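You operate a simulated robot arm through the tools that you are given. There is no shell and no other tool. Be economical: measure what you need, move in short steps, check, and stop when the job is done.

The job below is to be done with a simulated robot arm. You get a single attempt, and the scene is never put back.

Task
Put one of the spice jars from the long worktop on top of the orange capsule.
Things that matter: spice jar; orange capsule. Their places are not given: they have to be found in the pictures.

Only the result counts: the job must be done as asked and must still hold three seconds after the hand-in. Knocking over, shifting, dropping, spilling or breaking anything else fails it.

Robot
A 7-joint arm with a two-finger parallel gripper, fixed in place. Base frame: the origin is at the foot of the arm, x ahead of it, y to its left, z up; the work surface is at about z = 0. Units: cm, degrees, N and s.
With the tool pointing down near the work surface it reaches from about 22 to 58 cm from the base axis. Its first joint turns from -66.0 to 66.0 degrees. Payload 2.5 kg.
The TCP is the grasp point between the finger pads, 2.3 cm short of the fingertips. In the tool frame z runs along the fingers and y along their closing line. The gripper opens to 9.4 cm. The fingers are 3.8 cm wide and 1 cm thick; the gripper's body (5.4 by 9.6 cm) begins 3.9 cm behind the TCP.
Orientation is that of the tool frame in the base frame, as [roll, pitch, yaw] about the fixed x, y, z axes, in that order (R = Rz(yaw) Ry(pitch) Rx(roll)). With the fingers straight down and closing along the base's y, the tool's x points along the base's -x, its y along +y and its z along -z.

Tools
- The arm moves only by the tool move_arm. Its argument "rows" is a list of rows, each an object (a shift or turn left out is 0, a gripper value left out holds the last) with "dp": the shift along the tool's x, y, z in cm, a list of three; "spin": the turn about the tool's z in degrees; "grip": the opening, from 0 (shut) to 1 (fully open). In form: [{"dp": [dx, dy, dz], "spin": spin, "grip": grip}, ...]. A call has 1 to 12 rows; each row shifts and turns the commanded pose from where the row before left it, along the tool's axes as they then stand. Rows are played at 5 a second. More than 5 cm and 8.6 degrees between two rows, or a gripper value outside its range, and nothing of the call is played. Where a pose cannot be reached the arm comes as near as it can. A force on the tool above 40 N (or 10 N above the force at the start of the call, whichever is more), or a blocked arm, ends the call early, and 0.2 s more pass. The fingers move at their own pace (about 10.8 cm/s each) and stop on an object; they squeeze with about 35 N. The grip force told is the motor's: it shows also when the fingers shut on nothing. Time passes only in rows, and 0.2 s behind the last, so rows that do not move let the fingers close. It gives the time, the measured TCP pose, the force on the tool (base axes), the opening and the grip force at its end, in the units of the frame above (readings bear some noise), and new pictures: "pictures" is both (left out), scene, wrist or none.
- Cameras (640 x 400 px; columns grow to the right, rows downward): "scene" is fixed at [10.74, -40.22, 54.15]; the picture's right is [0.91, -0.41, 0.00], its down [-0.24, -0.53, -0.82] and it looks along [0.34, 0.74, -0.58] (base axes); focal length 292 px, centre (320, 200). "wrist" rides on the gripper at [-3.9, 0, -4.4] in the tool frame; the picture's right is [0.00, -1.00, 0.00], its down [0.97, 0.00, -0.24] and it looks along [0.24, 0.00, 0.97] (tool axes); focal length 218 px, centre (320, 200).
- locate(camera, pixels): for up to 12 pixels [column, row] of the newest picture of that camera ("zoom" is the newest enlarged one), the place [x, y, z] in the base frame of the surface seen there, good to about 0.2 cm. It takes no simulated time.
- enlarge(camera, box): a new picture of the part [left, top, right, bottom] of that camera's present view, enlarged. It takes no simulated time.
- job_done(): hands the job in; it is judged then, once.

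Work in short steps. Measure before you move; look again where a grasp or a placing could have gone wrong, and mend it. You have 60 turns and 120 pictures in all, those below and enlarged ones among them. Open the gripper and draw the arm clear of the work before you hand the job in, unless the task says otherwise; then end with one line.

The tools are called after "Emit:" as a command line: name --argument value ..., lists and objects as JSON in quotes. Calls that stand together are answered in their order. move_arm: Moves the arm, as the interface text tells. Its arguments: {"type":"object","properties":{"rows":{"type":"array"},"pictures":{"type":"string","enum":["both","scene","wrist","none"]}},"required":["rows"]} The other tools are called the same way: locate (camera, pixels) gives the place of the surface under pixels of a picture; enlarge (camera, box) takes an enlarged picture of a part of a camera's view; job_done () hands the job in.

At the start:

```text
time: 0.0
tcp_pos: [35.53, 0.58, 33.11]
tool_rot: [180.0, -0.1, 180.0]
contact_force: [-0.2, 0.7, 0.7]
grip_width: 9.41
grip_force: 0.0
```

scene: 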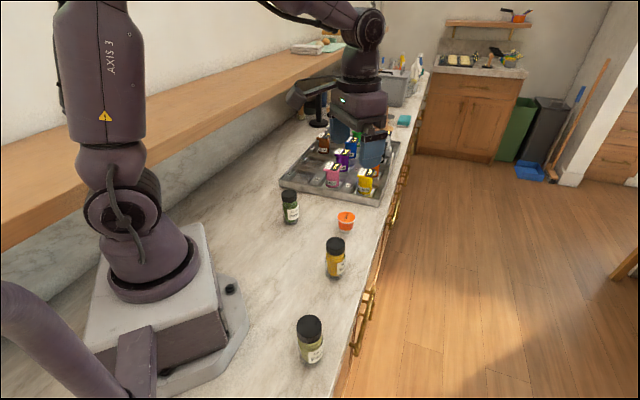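
wrist: 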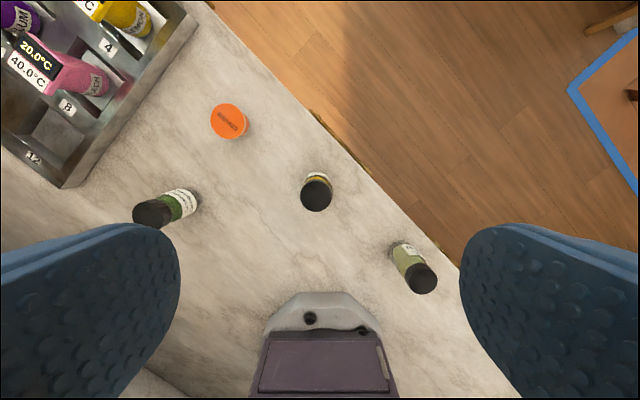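

The wrist view shows three jars (about (155,210), (316,193), (415,272)) and the orange capsule at (228,122). I'll measure them and enlarge the capsule.

Emit:
locate --camera "wrist" --pixels '[[228, 122], [215, 132], [240, 110], [150, 213], [316, 195], [422, 278], [190, 203], [260, 160], [318, 176], [400, 250]]'

Emit:
locate --camera "scene" --pixels '[[346, 215], [346, 228], [291, 195], [291, 213], [335, 244], [335, 262], [309, 328], [312, 352]]'

Emit:
enlarge --camera "scene" --box '[260, 170, 400, 280]'

Emit:
enlarge --camera "wrist" --box '[120, 80, 360, 230]'

```text
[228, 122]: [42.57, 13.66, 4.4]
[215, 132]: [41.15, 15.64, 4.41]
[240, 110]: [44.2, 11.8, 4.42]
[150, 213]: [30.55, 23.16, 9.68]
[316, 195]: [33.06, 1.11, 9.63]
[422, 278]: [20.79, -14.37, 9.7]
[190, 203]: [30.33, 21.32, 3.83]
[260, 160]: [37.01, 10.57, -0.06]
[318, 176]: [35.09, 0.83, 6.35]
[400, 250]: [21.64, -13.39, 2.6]
```

```text
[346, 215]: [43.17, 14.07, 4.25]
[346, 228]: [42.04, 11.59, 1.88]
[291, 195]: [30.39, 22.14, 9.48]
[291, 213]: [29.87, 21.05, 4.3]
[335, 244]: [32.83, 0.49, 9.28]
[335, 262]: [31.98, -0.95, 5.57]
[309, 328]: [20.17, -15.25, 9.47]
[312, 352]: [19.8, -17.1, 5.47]
```

```text
3.64 times, centred on (330, 225) of scene
```

zoom: 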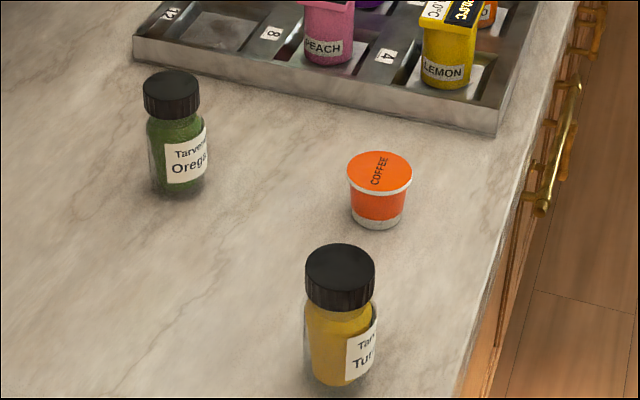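

```text
2.67 times, centred on (240, 155) of wrist
```

zoom: 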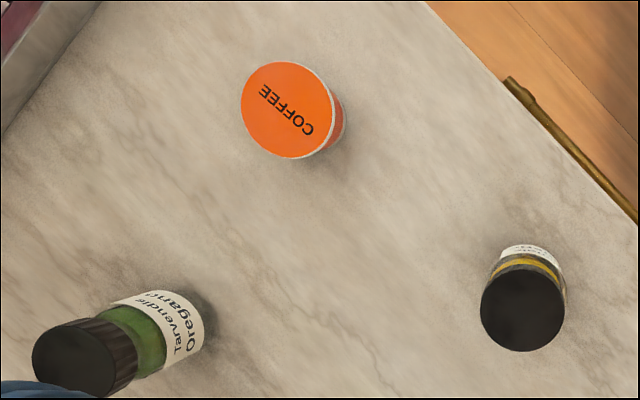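

The coffee capsule's top is at about (42.6, 13.7, 4.4). The yellow jar, with its top at about (33, 1.1, 9.7), is the easiest to reach. I'll measure its cap edges in the zoom (cap at about (522,308)) and the capsule's rim, then check the tray for any other orange capsule.

Emit:
locate --camera "zoom" --pixels '[[522, 308], [484, 308], [560, 308], [522, 275], [522, 347], [288, 110], [246, 110], [328, 110], [288, 67], [288, 153]]'

Emit:
enlarge --camera "scene" --box '[270, 110, 420, 205]'

```text
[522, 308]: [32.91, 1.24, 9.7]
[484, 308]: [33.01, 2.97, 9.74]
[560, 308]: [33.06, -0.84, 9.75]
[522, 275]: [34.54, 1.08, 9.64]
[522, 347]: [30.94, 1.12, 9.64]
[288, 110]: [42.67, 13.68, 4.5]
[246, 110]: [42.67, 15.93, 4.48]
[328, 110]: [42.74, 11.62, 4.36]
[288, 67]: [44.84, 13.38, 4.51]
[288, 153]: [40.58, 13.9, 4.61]
```

```text
4.21 times, centred on (345, 158) of scene
```

zoom: 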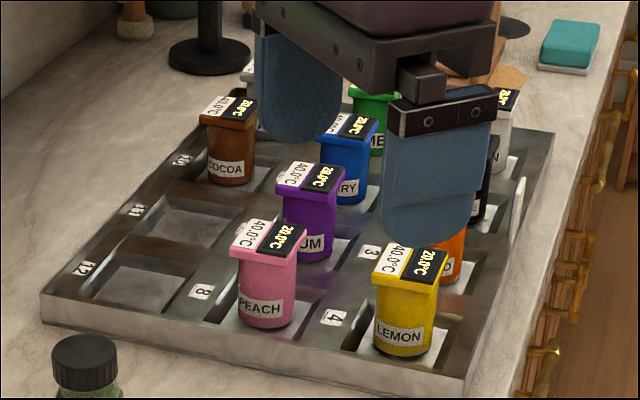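

The tray holds only labelled pots, so the coffee capsule at (42.7, 13.7, 4.45) is the target. Next I move above the yellow jar at (32.95, 1.1), keeping the fingertips above its top.

Emit:
move_arm --rows '[{"dp": [2.58, 0.52, 3], "grip": 1}, {"dp": [0, 0, 4]}, {"dp": [0, 0, 4]}, {"dp": [0, 0, 4]}, {"dp": [0, 0, 2]}, {"dp": [0, 0, 0]}]'

```text
time: 1.4
tcp_pos: [33.18, 1.19, 16.02]
tool_rot: [180.0, 0.0, 180.0]
contact_force: [0.0, 0.4, 0.0]
grip_width: 9.39
grip_force: 0.1
```

scene: 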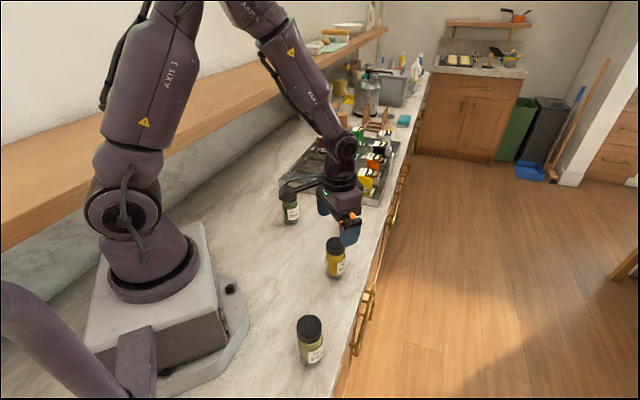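
wrist: 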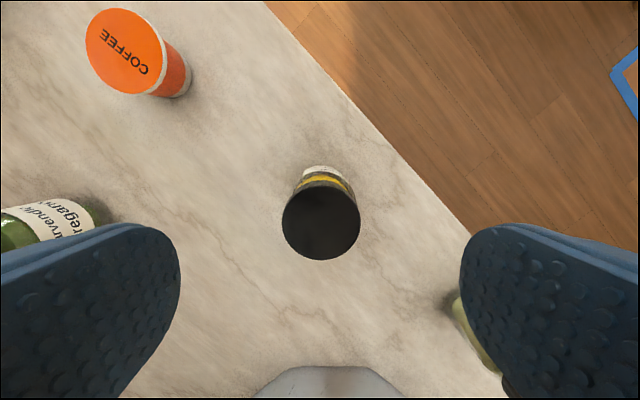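

The cap is centred near (321,219) in the wrist view. I'll measure it and the capsule again from here.

Emit:
locate --camera "wrist" --pixels '[[321, 219], [284, 219], [358, 219], [321, 190], [321, 257], [126, 51], [88, 51], [162, 51], [126, 10], [126, 92]]'

```text
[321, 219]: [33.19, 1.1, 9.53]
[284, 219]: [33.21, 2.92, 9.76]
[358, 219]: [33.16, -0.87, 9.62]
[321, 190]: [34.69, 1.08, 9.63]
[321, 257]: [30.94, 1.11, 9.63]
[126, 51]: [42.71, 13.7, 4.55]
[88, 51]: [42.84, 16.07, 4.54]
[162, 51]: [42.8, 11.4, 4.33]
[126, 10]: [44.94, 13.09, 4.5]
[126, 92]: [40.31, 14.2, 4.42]
```

The cap's centre is (32.9, 1.05), its radius about 1.95 and its top at 9.65. I descend to TCP z of about 6.6, so the palm stays clear of the cap, and close.

Emit:
move_arm --rows '[{"dp": [0.3, -0.12, 2]}, {"dp": [0, 0, 3]}, {"dp": [0, 0, 3]}, {"dp": [0, 0, 1.4]}, {"dp": [0, 0, 0]}, {"grip": 0}, {"grip": 0}, {"grip": 0}, {"grip": 0}]'

```text
time: 3.4
tcp_pos: [32.54, 0.93, 6.74]
tool_rot: [-180.0, 0.0, 179.9]
contact_force: [0.5, -0.7, 0.1]
grip_width: 4.63
grip_force: 34.5
```

scene: 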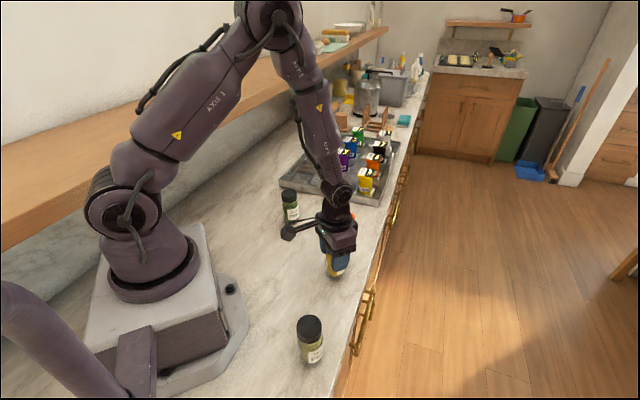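
wrist: 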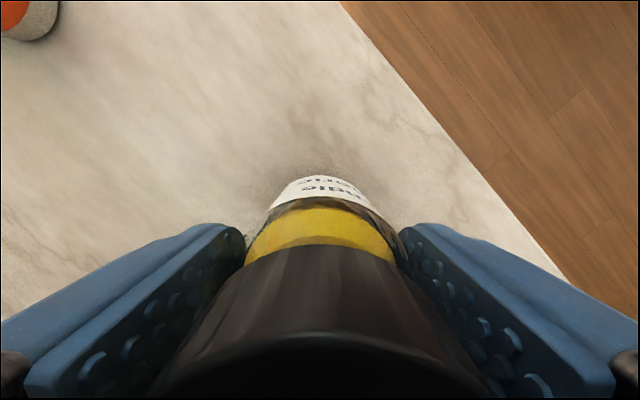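

The jar is held at 4.63 cm wide with 34.5 N. I lift it straight up by 9 cm.

Emit:
move_arm --rows '[{"dp": [0, 0, -2], "grip": 0}, {"dp": [0, 0, -3]}, {"dp": [0, 0, -4]}, {"dp": [0, 0, 0]}, {"dp": [0, 0, 0]}]'

```text
time: 4.6
tcp_pos: [32.67, 0.92, 15.81]
tool_rot: [180.0, -0.1, -180.0]
contact_force: [-0.3, 0.4, -0.6]
grip_width: 0.02
grip_force: 35.4
```

scene: 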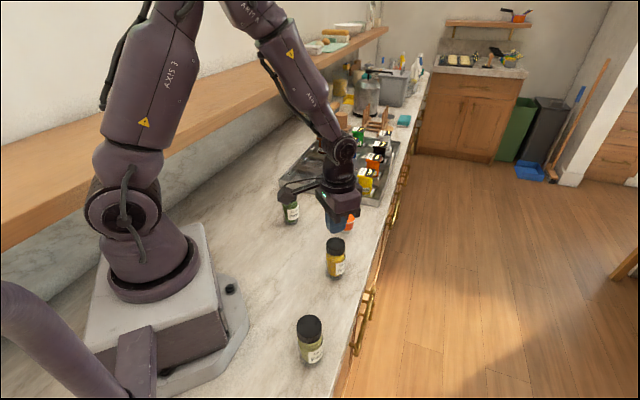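
wrist: 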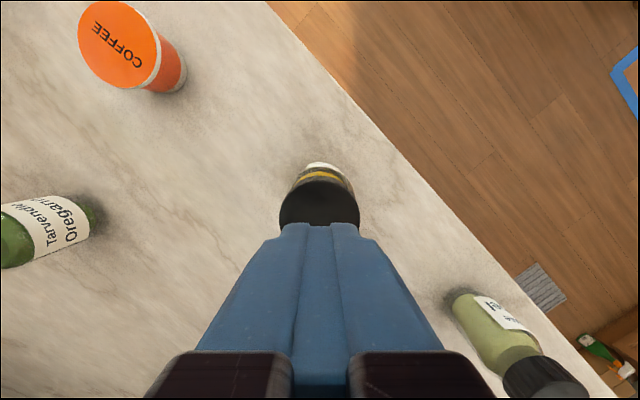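

The fingers shut empty (0.02 cm): the jar slipped out but still stands upright at (335,258) in the scene view. I look closely at its profile and check whether it moved.

Emit:
enlarge --camera "scene" --box '[305, 230, 369, 285]'

Emit:
locate --camera "scene" --pixels '[[335, 242], [335, 252], [335, 254], [335, 256], [335, 259], [335, 262], [335, 266], [335, 270], [335, 274], [335, 277]]'

```text
7.27 times, centred on (337, 258) of scene
```

zoom: 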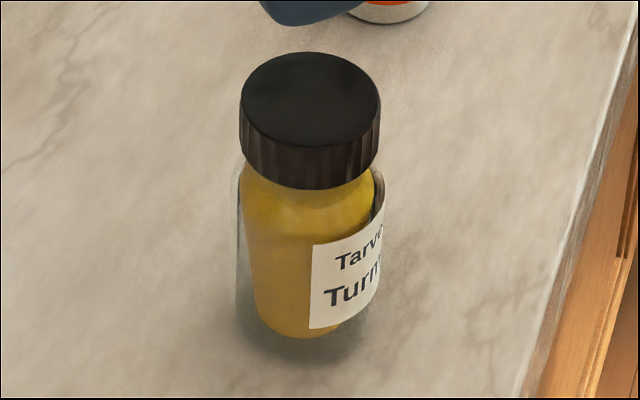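

```text
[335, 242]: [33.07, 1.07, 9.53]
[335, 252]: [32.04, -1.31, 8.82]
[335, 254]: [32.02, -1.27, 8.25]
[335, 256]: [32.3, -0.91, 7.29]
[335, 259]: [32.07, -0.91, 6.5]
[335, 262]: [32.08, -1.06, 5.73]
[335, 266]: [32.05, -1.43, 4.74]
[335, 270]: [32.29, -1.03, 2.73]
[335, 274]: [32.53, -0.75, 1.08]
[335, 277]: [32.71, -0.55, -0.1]
```

The jar hasn't shifted: the cap is still at about (33, 1.07), and its lower edge is near z = 7.6. My grip was on the sloped shoulder and 0.4 cm off-centre, so I'll re-grip lower and better centred, then lift slowly to test it.

Emit:
move_arm --rows '[{"dp": [0, 0, 0], "grip": 1}, {"dp": [-0.35, 0.15, 0]}, {"dp": [0, 0, 0]}, {"dp": [0, 0, 0]}, {"dp": [0, 0, 3]}, {"dp": [0, 0, 3]}, {"dp": [0, 0, 2.5]}, {"dp": [0, 0, 1.0]}, {"dp": [0, 0, 0]}, {"dp": [0, 0, 0]}]'

```text
time: 6.8
tcp_pos: [33.03, 1.05, 6.19]
tool_rot: [179.9, 0.0, 179.9]
contact_force: [-0.4, 0.5, -0.2]
grip_width: 9.4
grip_force: 0.1
```

scene: 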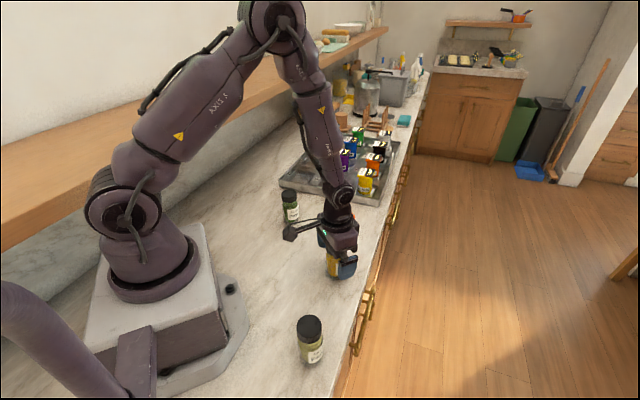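
wrist: 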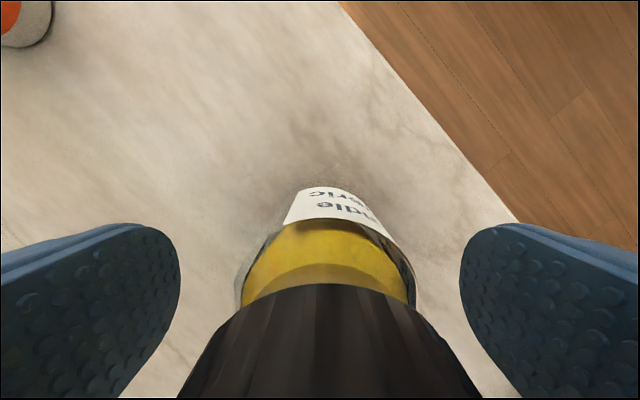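

The jar sits between the open pads (column about 325) with the TCP at (33.03, 1.05, 6.19). I close, let it settle and lift only 0.6 cm, slowly.

Emit:
move_arm --rows '[{"grip": 0}, {"grip": 0}, {"grip": 0}, {"grip": 0}, {"dp": [0, 0, -0.1]}, {"dp": [0, 0, -0.2]}, {"dp": [0, 0, -0.3]}, {"dp": [0, 0, 0]}]' --pictures "wrist"

```text
time: 8.6
tcp_pos: [32.82, 1.2, 6.88]
tool_rot: [180.0, 0.0, 180.0]
contact_force: [-0.7, -0.4, -2.2]
grip_width: 4.72
grip_force: 34.7
```

wrist: 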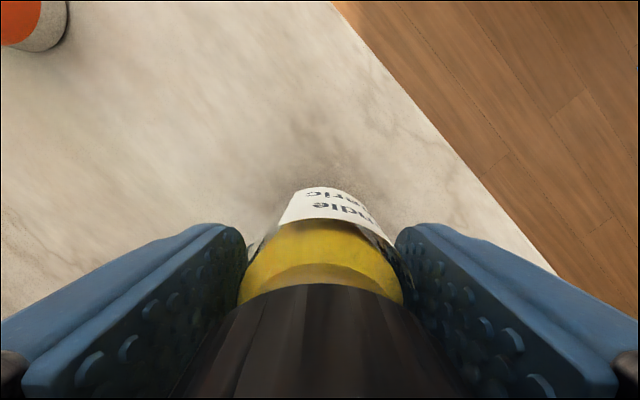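

The jar kept its place relative to the gripper, and the tool now carries about 2 N, so the grip holds. I lift further, gently.

Emit:
move_arm --rows '[{"dp": [0, 0, -0.4]}, {"dp": [0, 0, -0.7]}, {"dp": [0, 0, -1]}, {"dp": [0, 0, -1]}, {"dp": [0, 0, -1]}, {"dp": [0, 0, -1]}, {"dp": [0, 0, -1]}, {"dp": [0, 0, -0.6]}, {"dp": [0, 0, -0.3]}, {"dp": [0, 0, 0]}]'

```text
time: 10.8
tcp_pos: [32.94, 1.03, 13.89]
tool_rot: [180.0, 0.0, 180.0]
contact_force: [-0.4, 0.1, -2.7]
grip_width: 4.68
grip_force: 35.0
```

scene: 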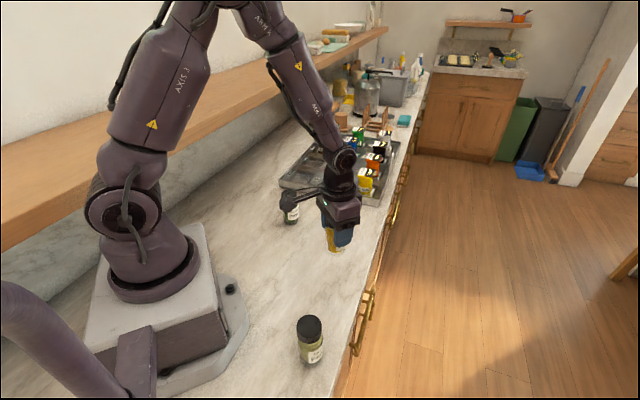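
wrist: 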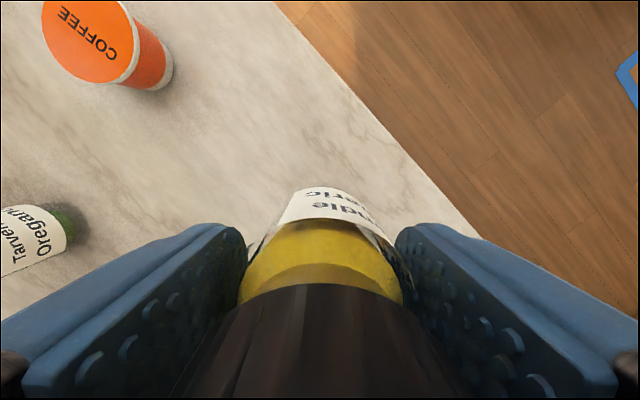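

The jar is hanging securely (4.68 cm wide, image unchanged), with its bottom at about z = 7.7. Before crossing to the capsule I check how close the tray pots and the oregano jar are.

Emit:
locate --camera "scene" --pixels '[[365, 172], [368, 182], [366, 192], [335, 178], [284, 186], [380, 203], [290, 235], [300, 203], [374, 157]]'

Emit:
locate --camera "wrist" --pixels '[[89, 42], [50, 42], [128, 42], [89, 3], [89, 80]]'

Emit:
enlarge --camera "scene" --box '[260, 130, 420, 270]'

```text
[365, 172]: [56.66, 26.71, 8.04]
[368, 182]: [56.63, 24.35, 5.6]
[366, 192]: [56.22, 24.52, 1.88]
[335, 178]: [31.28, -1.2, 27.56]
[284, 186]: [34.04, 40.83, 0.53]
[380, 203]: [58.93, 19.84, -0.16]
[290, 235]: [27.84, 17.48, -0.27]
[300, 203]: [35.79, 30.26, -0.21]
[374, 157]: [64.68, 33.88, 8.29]
```

```text
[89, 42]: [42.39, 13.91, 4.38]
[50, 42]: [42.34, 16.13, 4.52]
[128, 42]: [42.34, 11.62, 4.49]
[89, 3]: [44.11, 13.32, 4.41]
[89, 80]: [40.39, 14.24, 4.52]
```

```text
2.86 times, centred on (340, 200) of scene
```

zoom: 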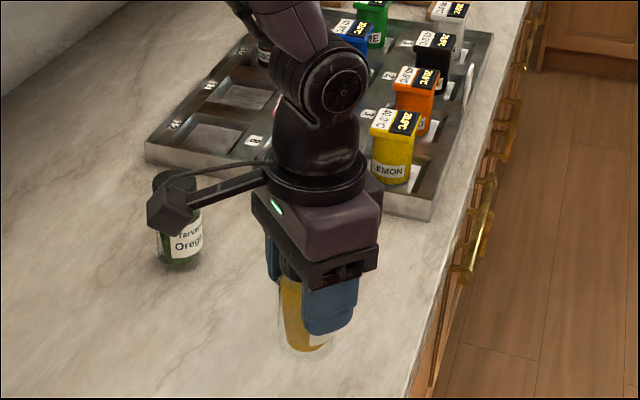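

A boom sticks out of the gripper at zoom (170,212). I measure how far it reaches, so it clears the oregano jar and the tray.

Emit:
locate --camera "zoom" --pixels '[[170, 212], [150, 212], [185, 230], [230, 185], [175, 185], [340, 280], [270, 220], [380, 130], [395, 200], [400, 120]]'

```text
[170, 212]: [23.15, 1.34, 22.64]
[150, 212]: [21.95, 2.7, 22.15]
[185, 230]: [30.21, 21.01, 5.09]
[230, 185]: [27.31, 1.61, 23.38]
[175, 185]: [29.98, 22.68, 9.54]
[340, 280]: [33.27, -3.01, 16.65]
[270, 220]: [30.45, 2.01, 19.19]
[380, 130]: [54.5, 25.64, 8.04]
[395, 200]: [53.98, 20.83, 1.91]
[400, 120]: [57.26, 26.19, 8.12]
```

The boom points toward -x at z of about 22, well clear of everything. I now carry the jar level to above the capsule centre (42.65, 13.78), smoothly.

Emit:
move_arm --rows '[{"dp": [-0.3, 0.4, -0.3]}, {"dp": [-0.8, 1.05, -0.3]}, {"dp": [-1.1, 1.45, 0]}, {"dp": [-1.1, 1.45, 0]}, {"dp": [-1.1, 1.45, 0]}, {"dp": [-1.1, 1.45, 0]}, {"dp": [-1.1, 1.45, 0]}, {"dp": [-1.1, 1.45, 0]}, {"dp": [-1.0, 1.25, 0]}, {"dp": [-0.7, 0.9, 0]}, {"dp": [-0.3, 0.45, 0]}, {"dp": [0, 0, 0]}]'

```text
time: 13.4
tcp_pos: [42.79, 13.81, 14.51]
tool_rot: [179.9, 0.0, 179.9]
contact_force: [0.3, 0.1, -1.3]
grip_width: 4.7
grip_force: 35.1
```

scene: 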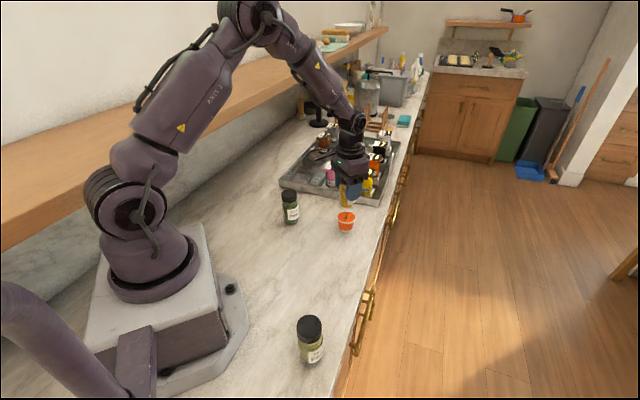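
wrist: 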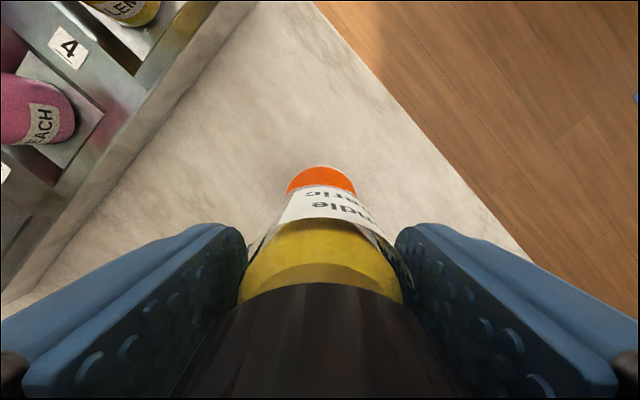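

The TCP is at (42.79, 13.81, 14.51), with the capsule centred under the jar at column 321. I lower to about 11.1, just above the contact height of about 10.6, and look.

Emit:
move_arm --rows '[{"dp": [0.05, 0, 0.5]}, {"dp": [0, 0, 0.8]}, {"dp": [0, 0, 0.8]}, {"dp": [0, 0, 0.7]}, {"dp": [0, 0, 0.4]}, {"dp": [0, 0, 0.2]}, {"dp": [0, 0, 0]}, {"dp": [0, 0, 0]}]'

Emit:
enlarge --camera "scene" --box '[310, 170, 390, 240]'

```text
time: 15.2
tcp_pos: [42.58, 13.8, 11.0]
tool_rot: [-180.0, -0.1, -179.9]
contact_force: [-0.2, -0.2, -2.4]
grip_width: 4.67
grip_force: 34.9
```

scene: 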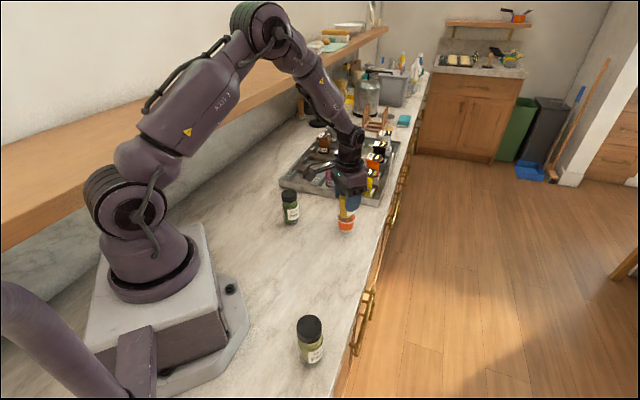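
wrist: 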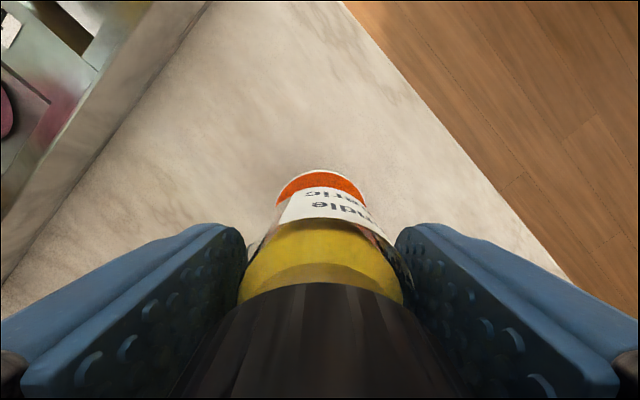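

```text
5.71 times, centred on (350, 205) of scene
```

zoom: 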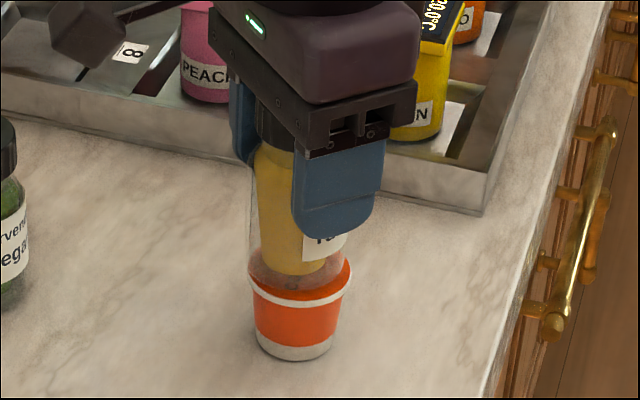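

The jar hangs just above the lid, well centred (zoom: jar columns 250–345 over lid 250–352). I lower in 0.1 cm steps and watch the force for contact.

Emit:
move_arm --rows '[{"dp": [0, 0, 0.1]}, {"dp": [0, 0, 0.1]}, {"dp": [0, 0, 0.1]}, {"dp": [0, 0, 0]}, {"dp": [0, 0, 0]}]' --pictures "none"

Emit:
enlarge --camera "scene" --box '[325, 195, 369, 238]'

```text
time: 16.4
tcp_pos: [42.51, 13.91, 10.63]
tool_rot: [180.0, 0.0, -179.9]
contact_force: [-0.1, 0.5, -2.8]
grip_width: 4.71
grip_force: 35.0
```

```text
9.30 times, centred on (347, 216) of scene
```

zoom: 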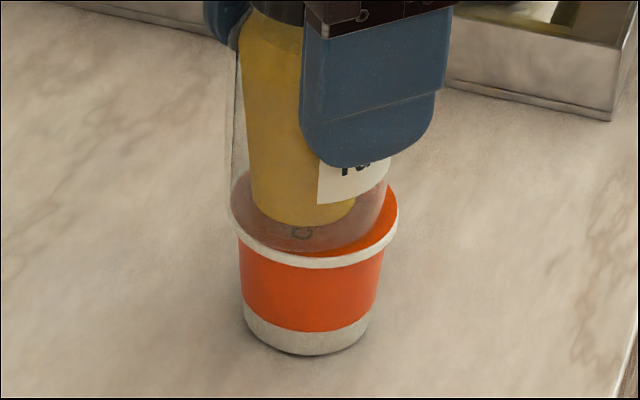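

There's no contact yet and a small gap remains (jar base front at row 250, lid edge at row 265 in the zoom). I continue down with a 0.1 cm nudge toward +x.

Emit:
move_arm --rows '[{"dp": [-0.1, 0, 0.08]}, {"dp": [0, 0, 0.08]}, {"dp": [0, 0, 0.08]}, {"dp": [0, 0, 0]}, {"dp": [0, 0, 0]}]' --pictures "none"

Emit:
enlarge --camera "scene" --box '[325, 195, 369, 238]'

```text
time: 17.6
tcp_pos: [42.8, 13.82, 10.56]
tool_rot: [179.9, 0.2, 179.9]
contact_force: [-1.3, 0.8, 20.7]
grip_width: 4.69
grip_force: 34.8
```

```text
9.30 times, centred on (347, 216) of scene
```

zoom: 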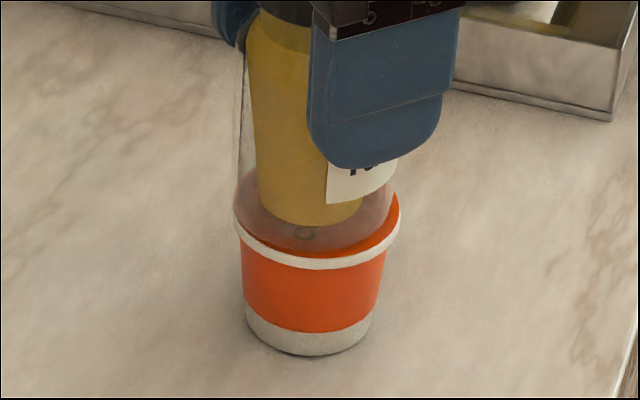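

Contact: the force rose to +20.7 N, so the jar rests on the lid. I relieve the pressure by raising about 0.12 cm before I release.

Emit:
move_arm --rows '[{"dp": [0, 0, -0.06]}, {"dp": [0, 0, -0.05]}, {"dp": [0, 0, 0]}]' --pictures "none"

```text
time: 18.4
tcp_pos: [42.67, 13.86, 10.64]
tool_rot: [-179.9, 0.0, -179.9]
contact_force: [3.4, 0.6, 9.1]
grip_width: 4.68
grip_force: 35.0
```

The tool still presses with about 9 N, so I raise it a touch more.

Emit:
move_arm --rows '[{"dp": [0, 0, -0.06]}, {"dp": [0, 0, 0]}, {"dp": [0, 0, 0]}]' --pictures "none"

Emit:
enlarge --camera "scene" --box '[325, 195, 369, 238]'

```text
time: 19.2
tcp_pos: [42.68, 13.74, 10.66]
tool_rot: [180.0, -0.2, 180.0]
contact_force: [0.4, -0.2, 1.9]
grip_width: 4.67
grip_force: 34.9
```

```text
9.30 times, centred on (347, 216) of scene
```

zoom: 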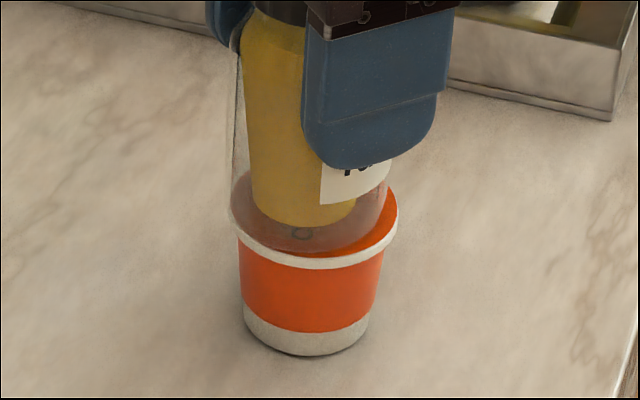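

The pressure is nearly gone (1.9 N), and the jar's base matches the lid to within about 0.2 cm. I release by opening in stages.

Emit:
move_arm --rows '[{"grip": 0.53}, {"grip": 0.6}, {"grip": 0.7}, {"grip": 0.85}, {"grip": 1}, {"grip": 1}, {"grip": 1}]'

Emit:
enlarge --camera "scene" --box '[310, 170, 390, 240]'

```text
time: 20.8
tcp_pos: [42.69, 13.86, 10.65]
tool_rot: [-180.0, 0.0, 179.9]
contact_force: [0.9, -0.5, -0.8]
grip_width: 9.42
grip_force: 0.0
```

scene: 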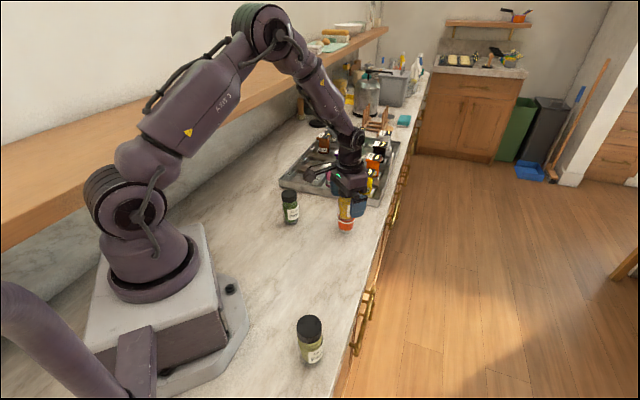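
wrist: 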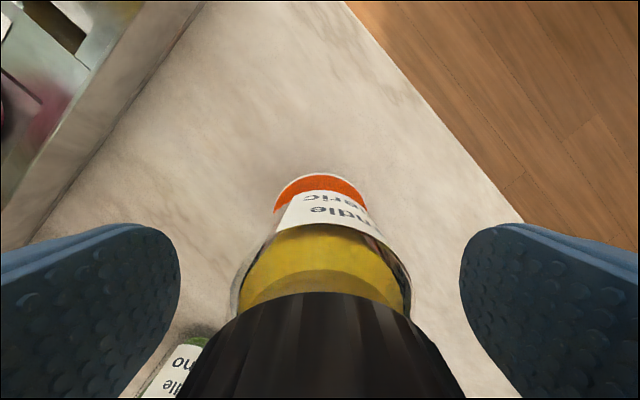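

```text
5.71 times, centred on (350, 205) of scene
```

zoom: 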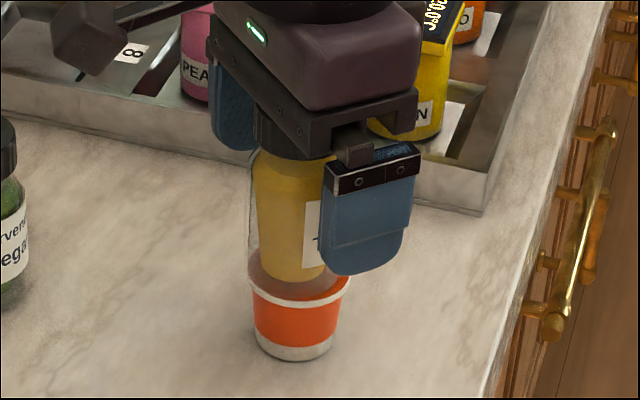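

The jar stands free on the capsule and the pads clear it on both sides. I go straight up, well clear.

Emit:
move_arm --rows '[{"dp": [0, 0, -0.8]}, {"dp": [0, 0, -1.5]}, {"dp": [0, 0, -2.5]}, {"dp": [0, 0, -3]}, {"dp": [0, 0, -3]}, {"dp": [0, 0, -3]}, {"dp": [0, 0, -2]}, {"dp": [2, -2, 0]}, {"dp": [3, -3, 0]}, {"dp": [3, -3, 0]}, {"dp": [0, 0, 0]}]'

Emit:
enlarge --camera "scene" --box '[310, 170, 390, 240]'

```text
time: 23.2
tcp_pos: [34.5, 5.9, 26.39]
tool_rot: [-180.0, 0.0, -180.0]
contact_force: [-0.1, 0.6, -0.3]
grip_width: 9.42
grip_force: 0.1
```

scene: 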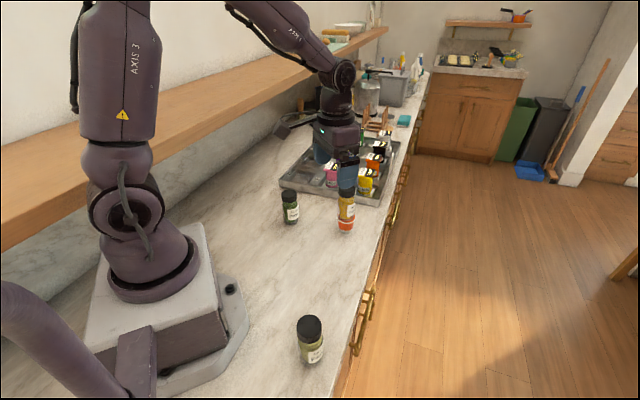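
wrist: 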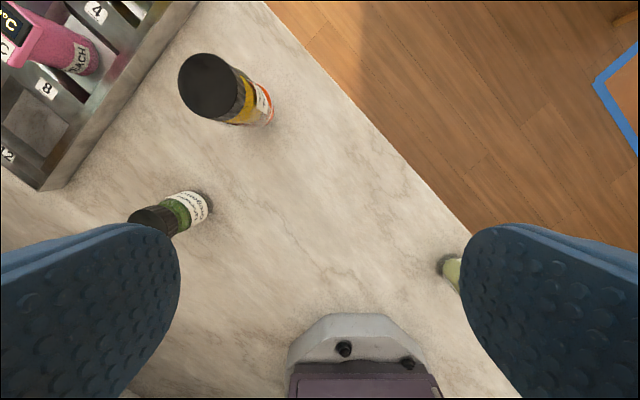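

```text
5.71 times, centred on (350, 205) of scene
```

zoom: 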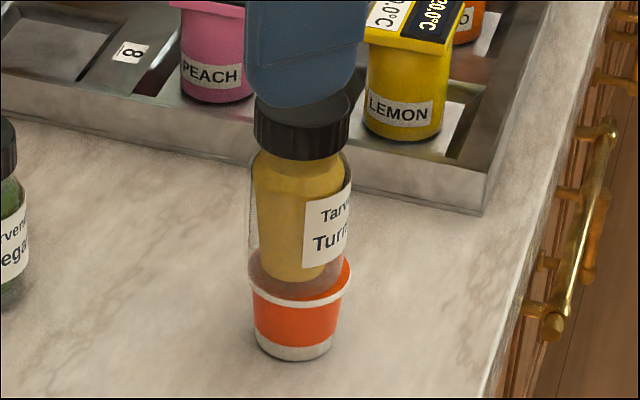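

The jar stands upright on the orange capsule, the arm is clear with the gripper open, and nothing else has moved. I hand it in.

Emit:
job_done

```text
The job is handed in.
```

The yellow turmeric jar is standing upright on top of the orange coffee capsule, and the job is handed in. My first grip slipped off, but the jar stayed upright and did not move. The second grip held.
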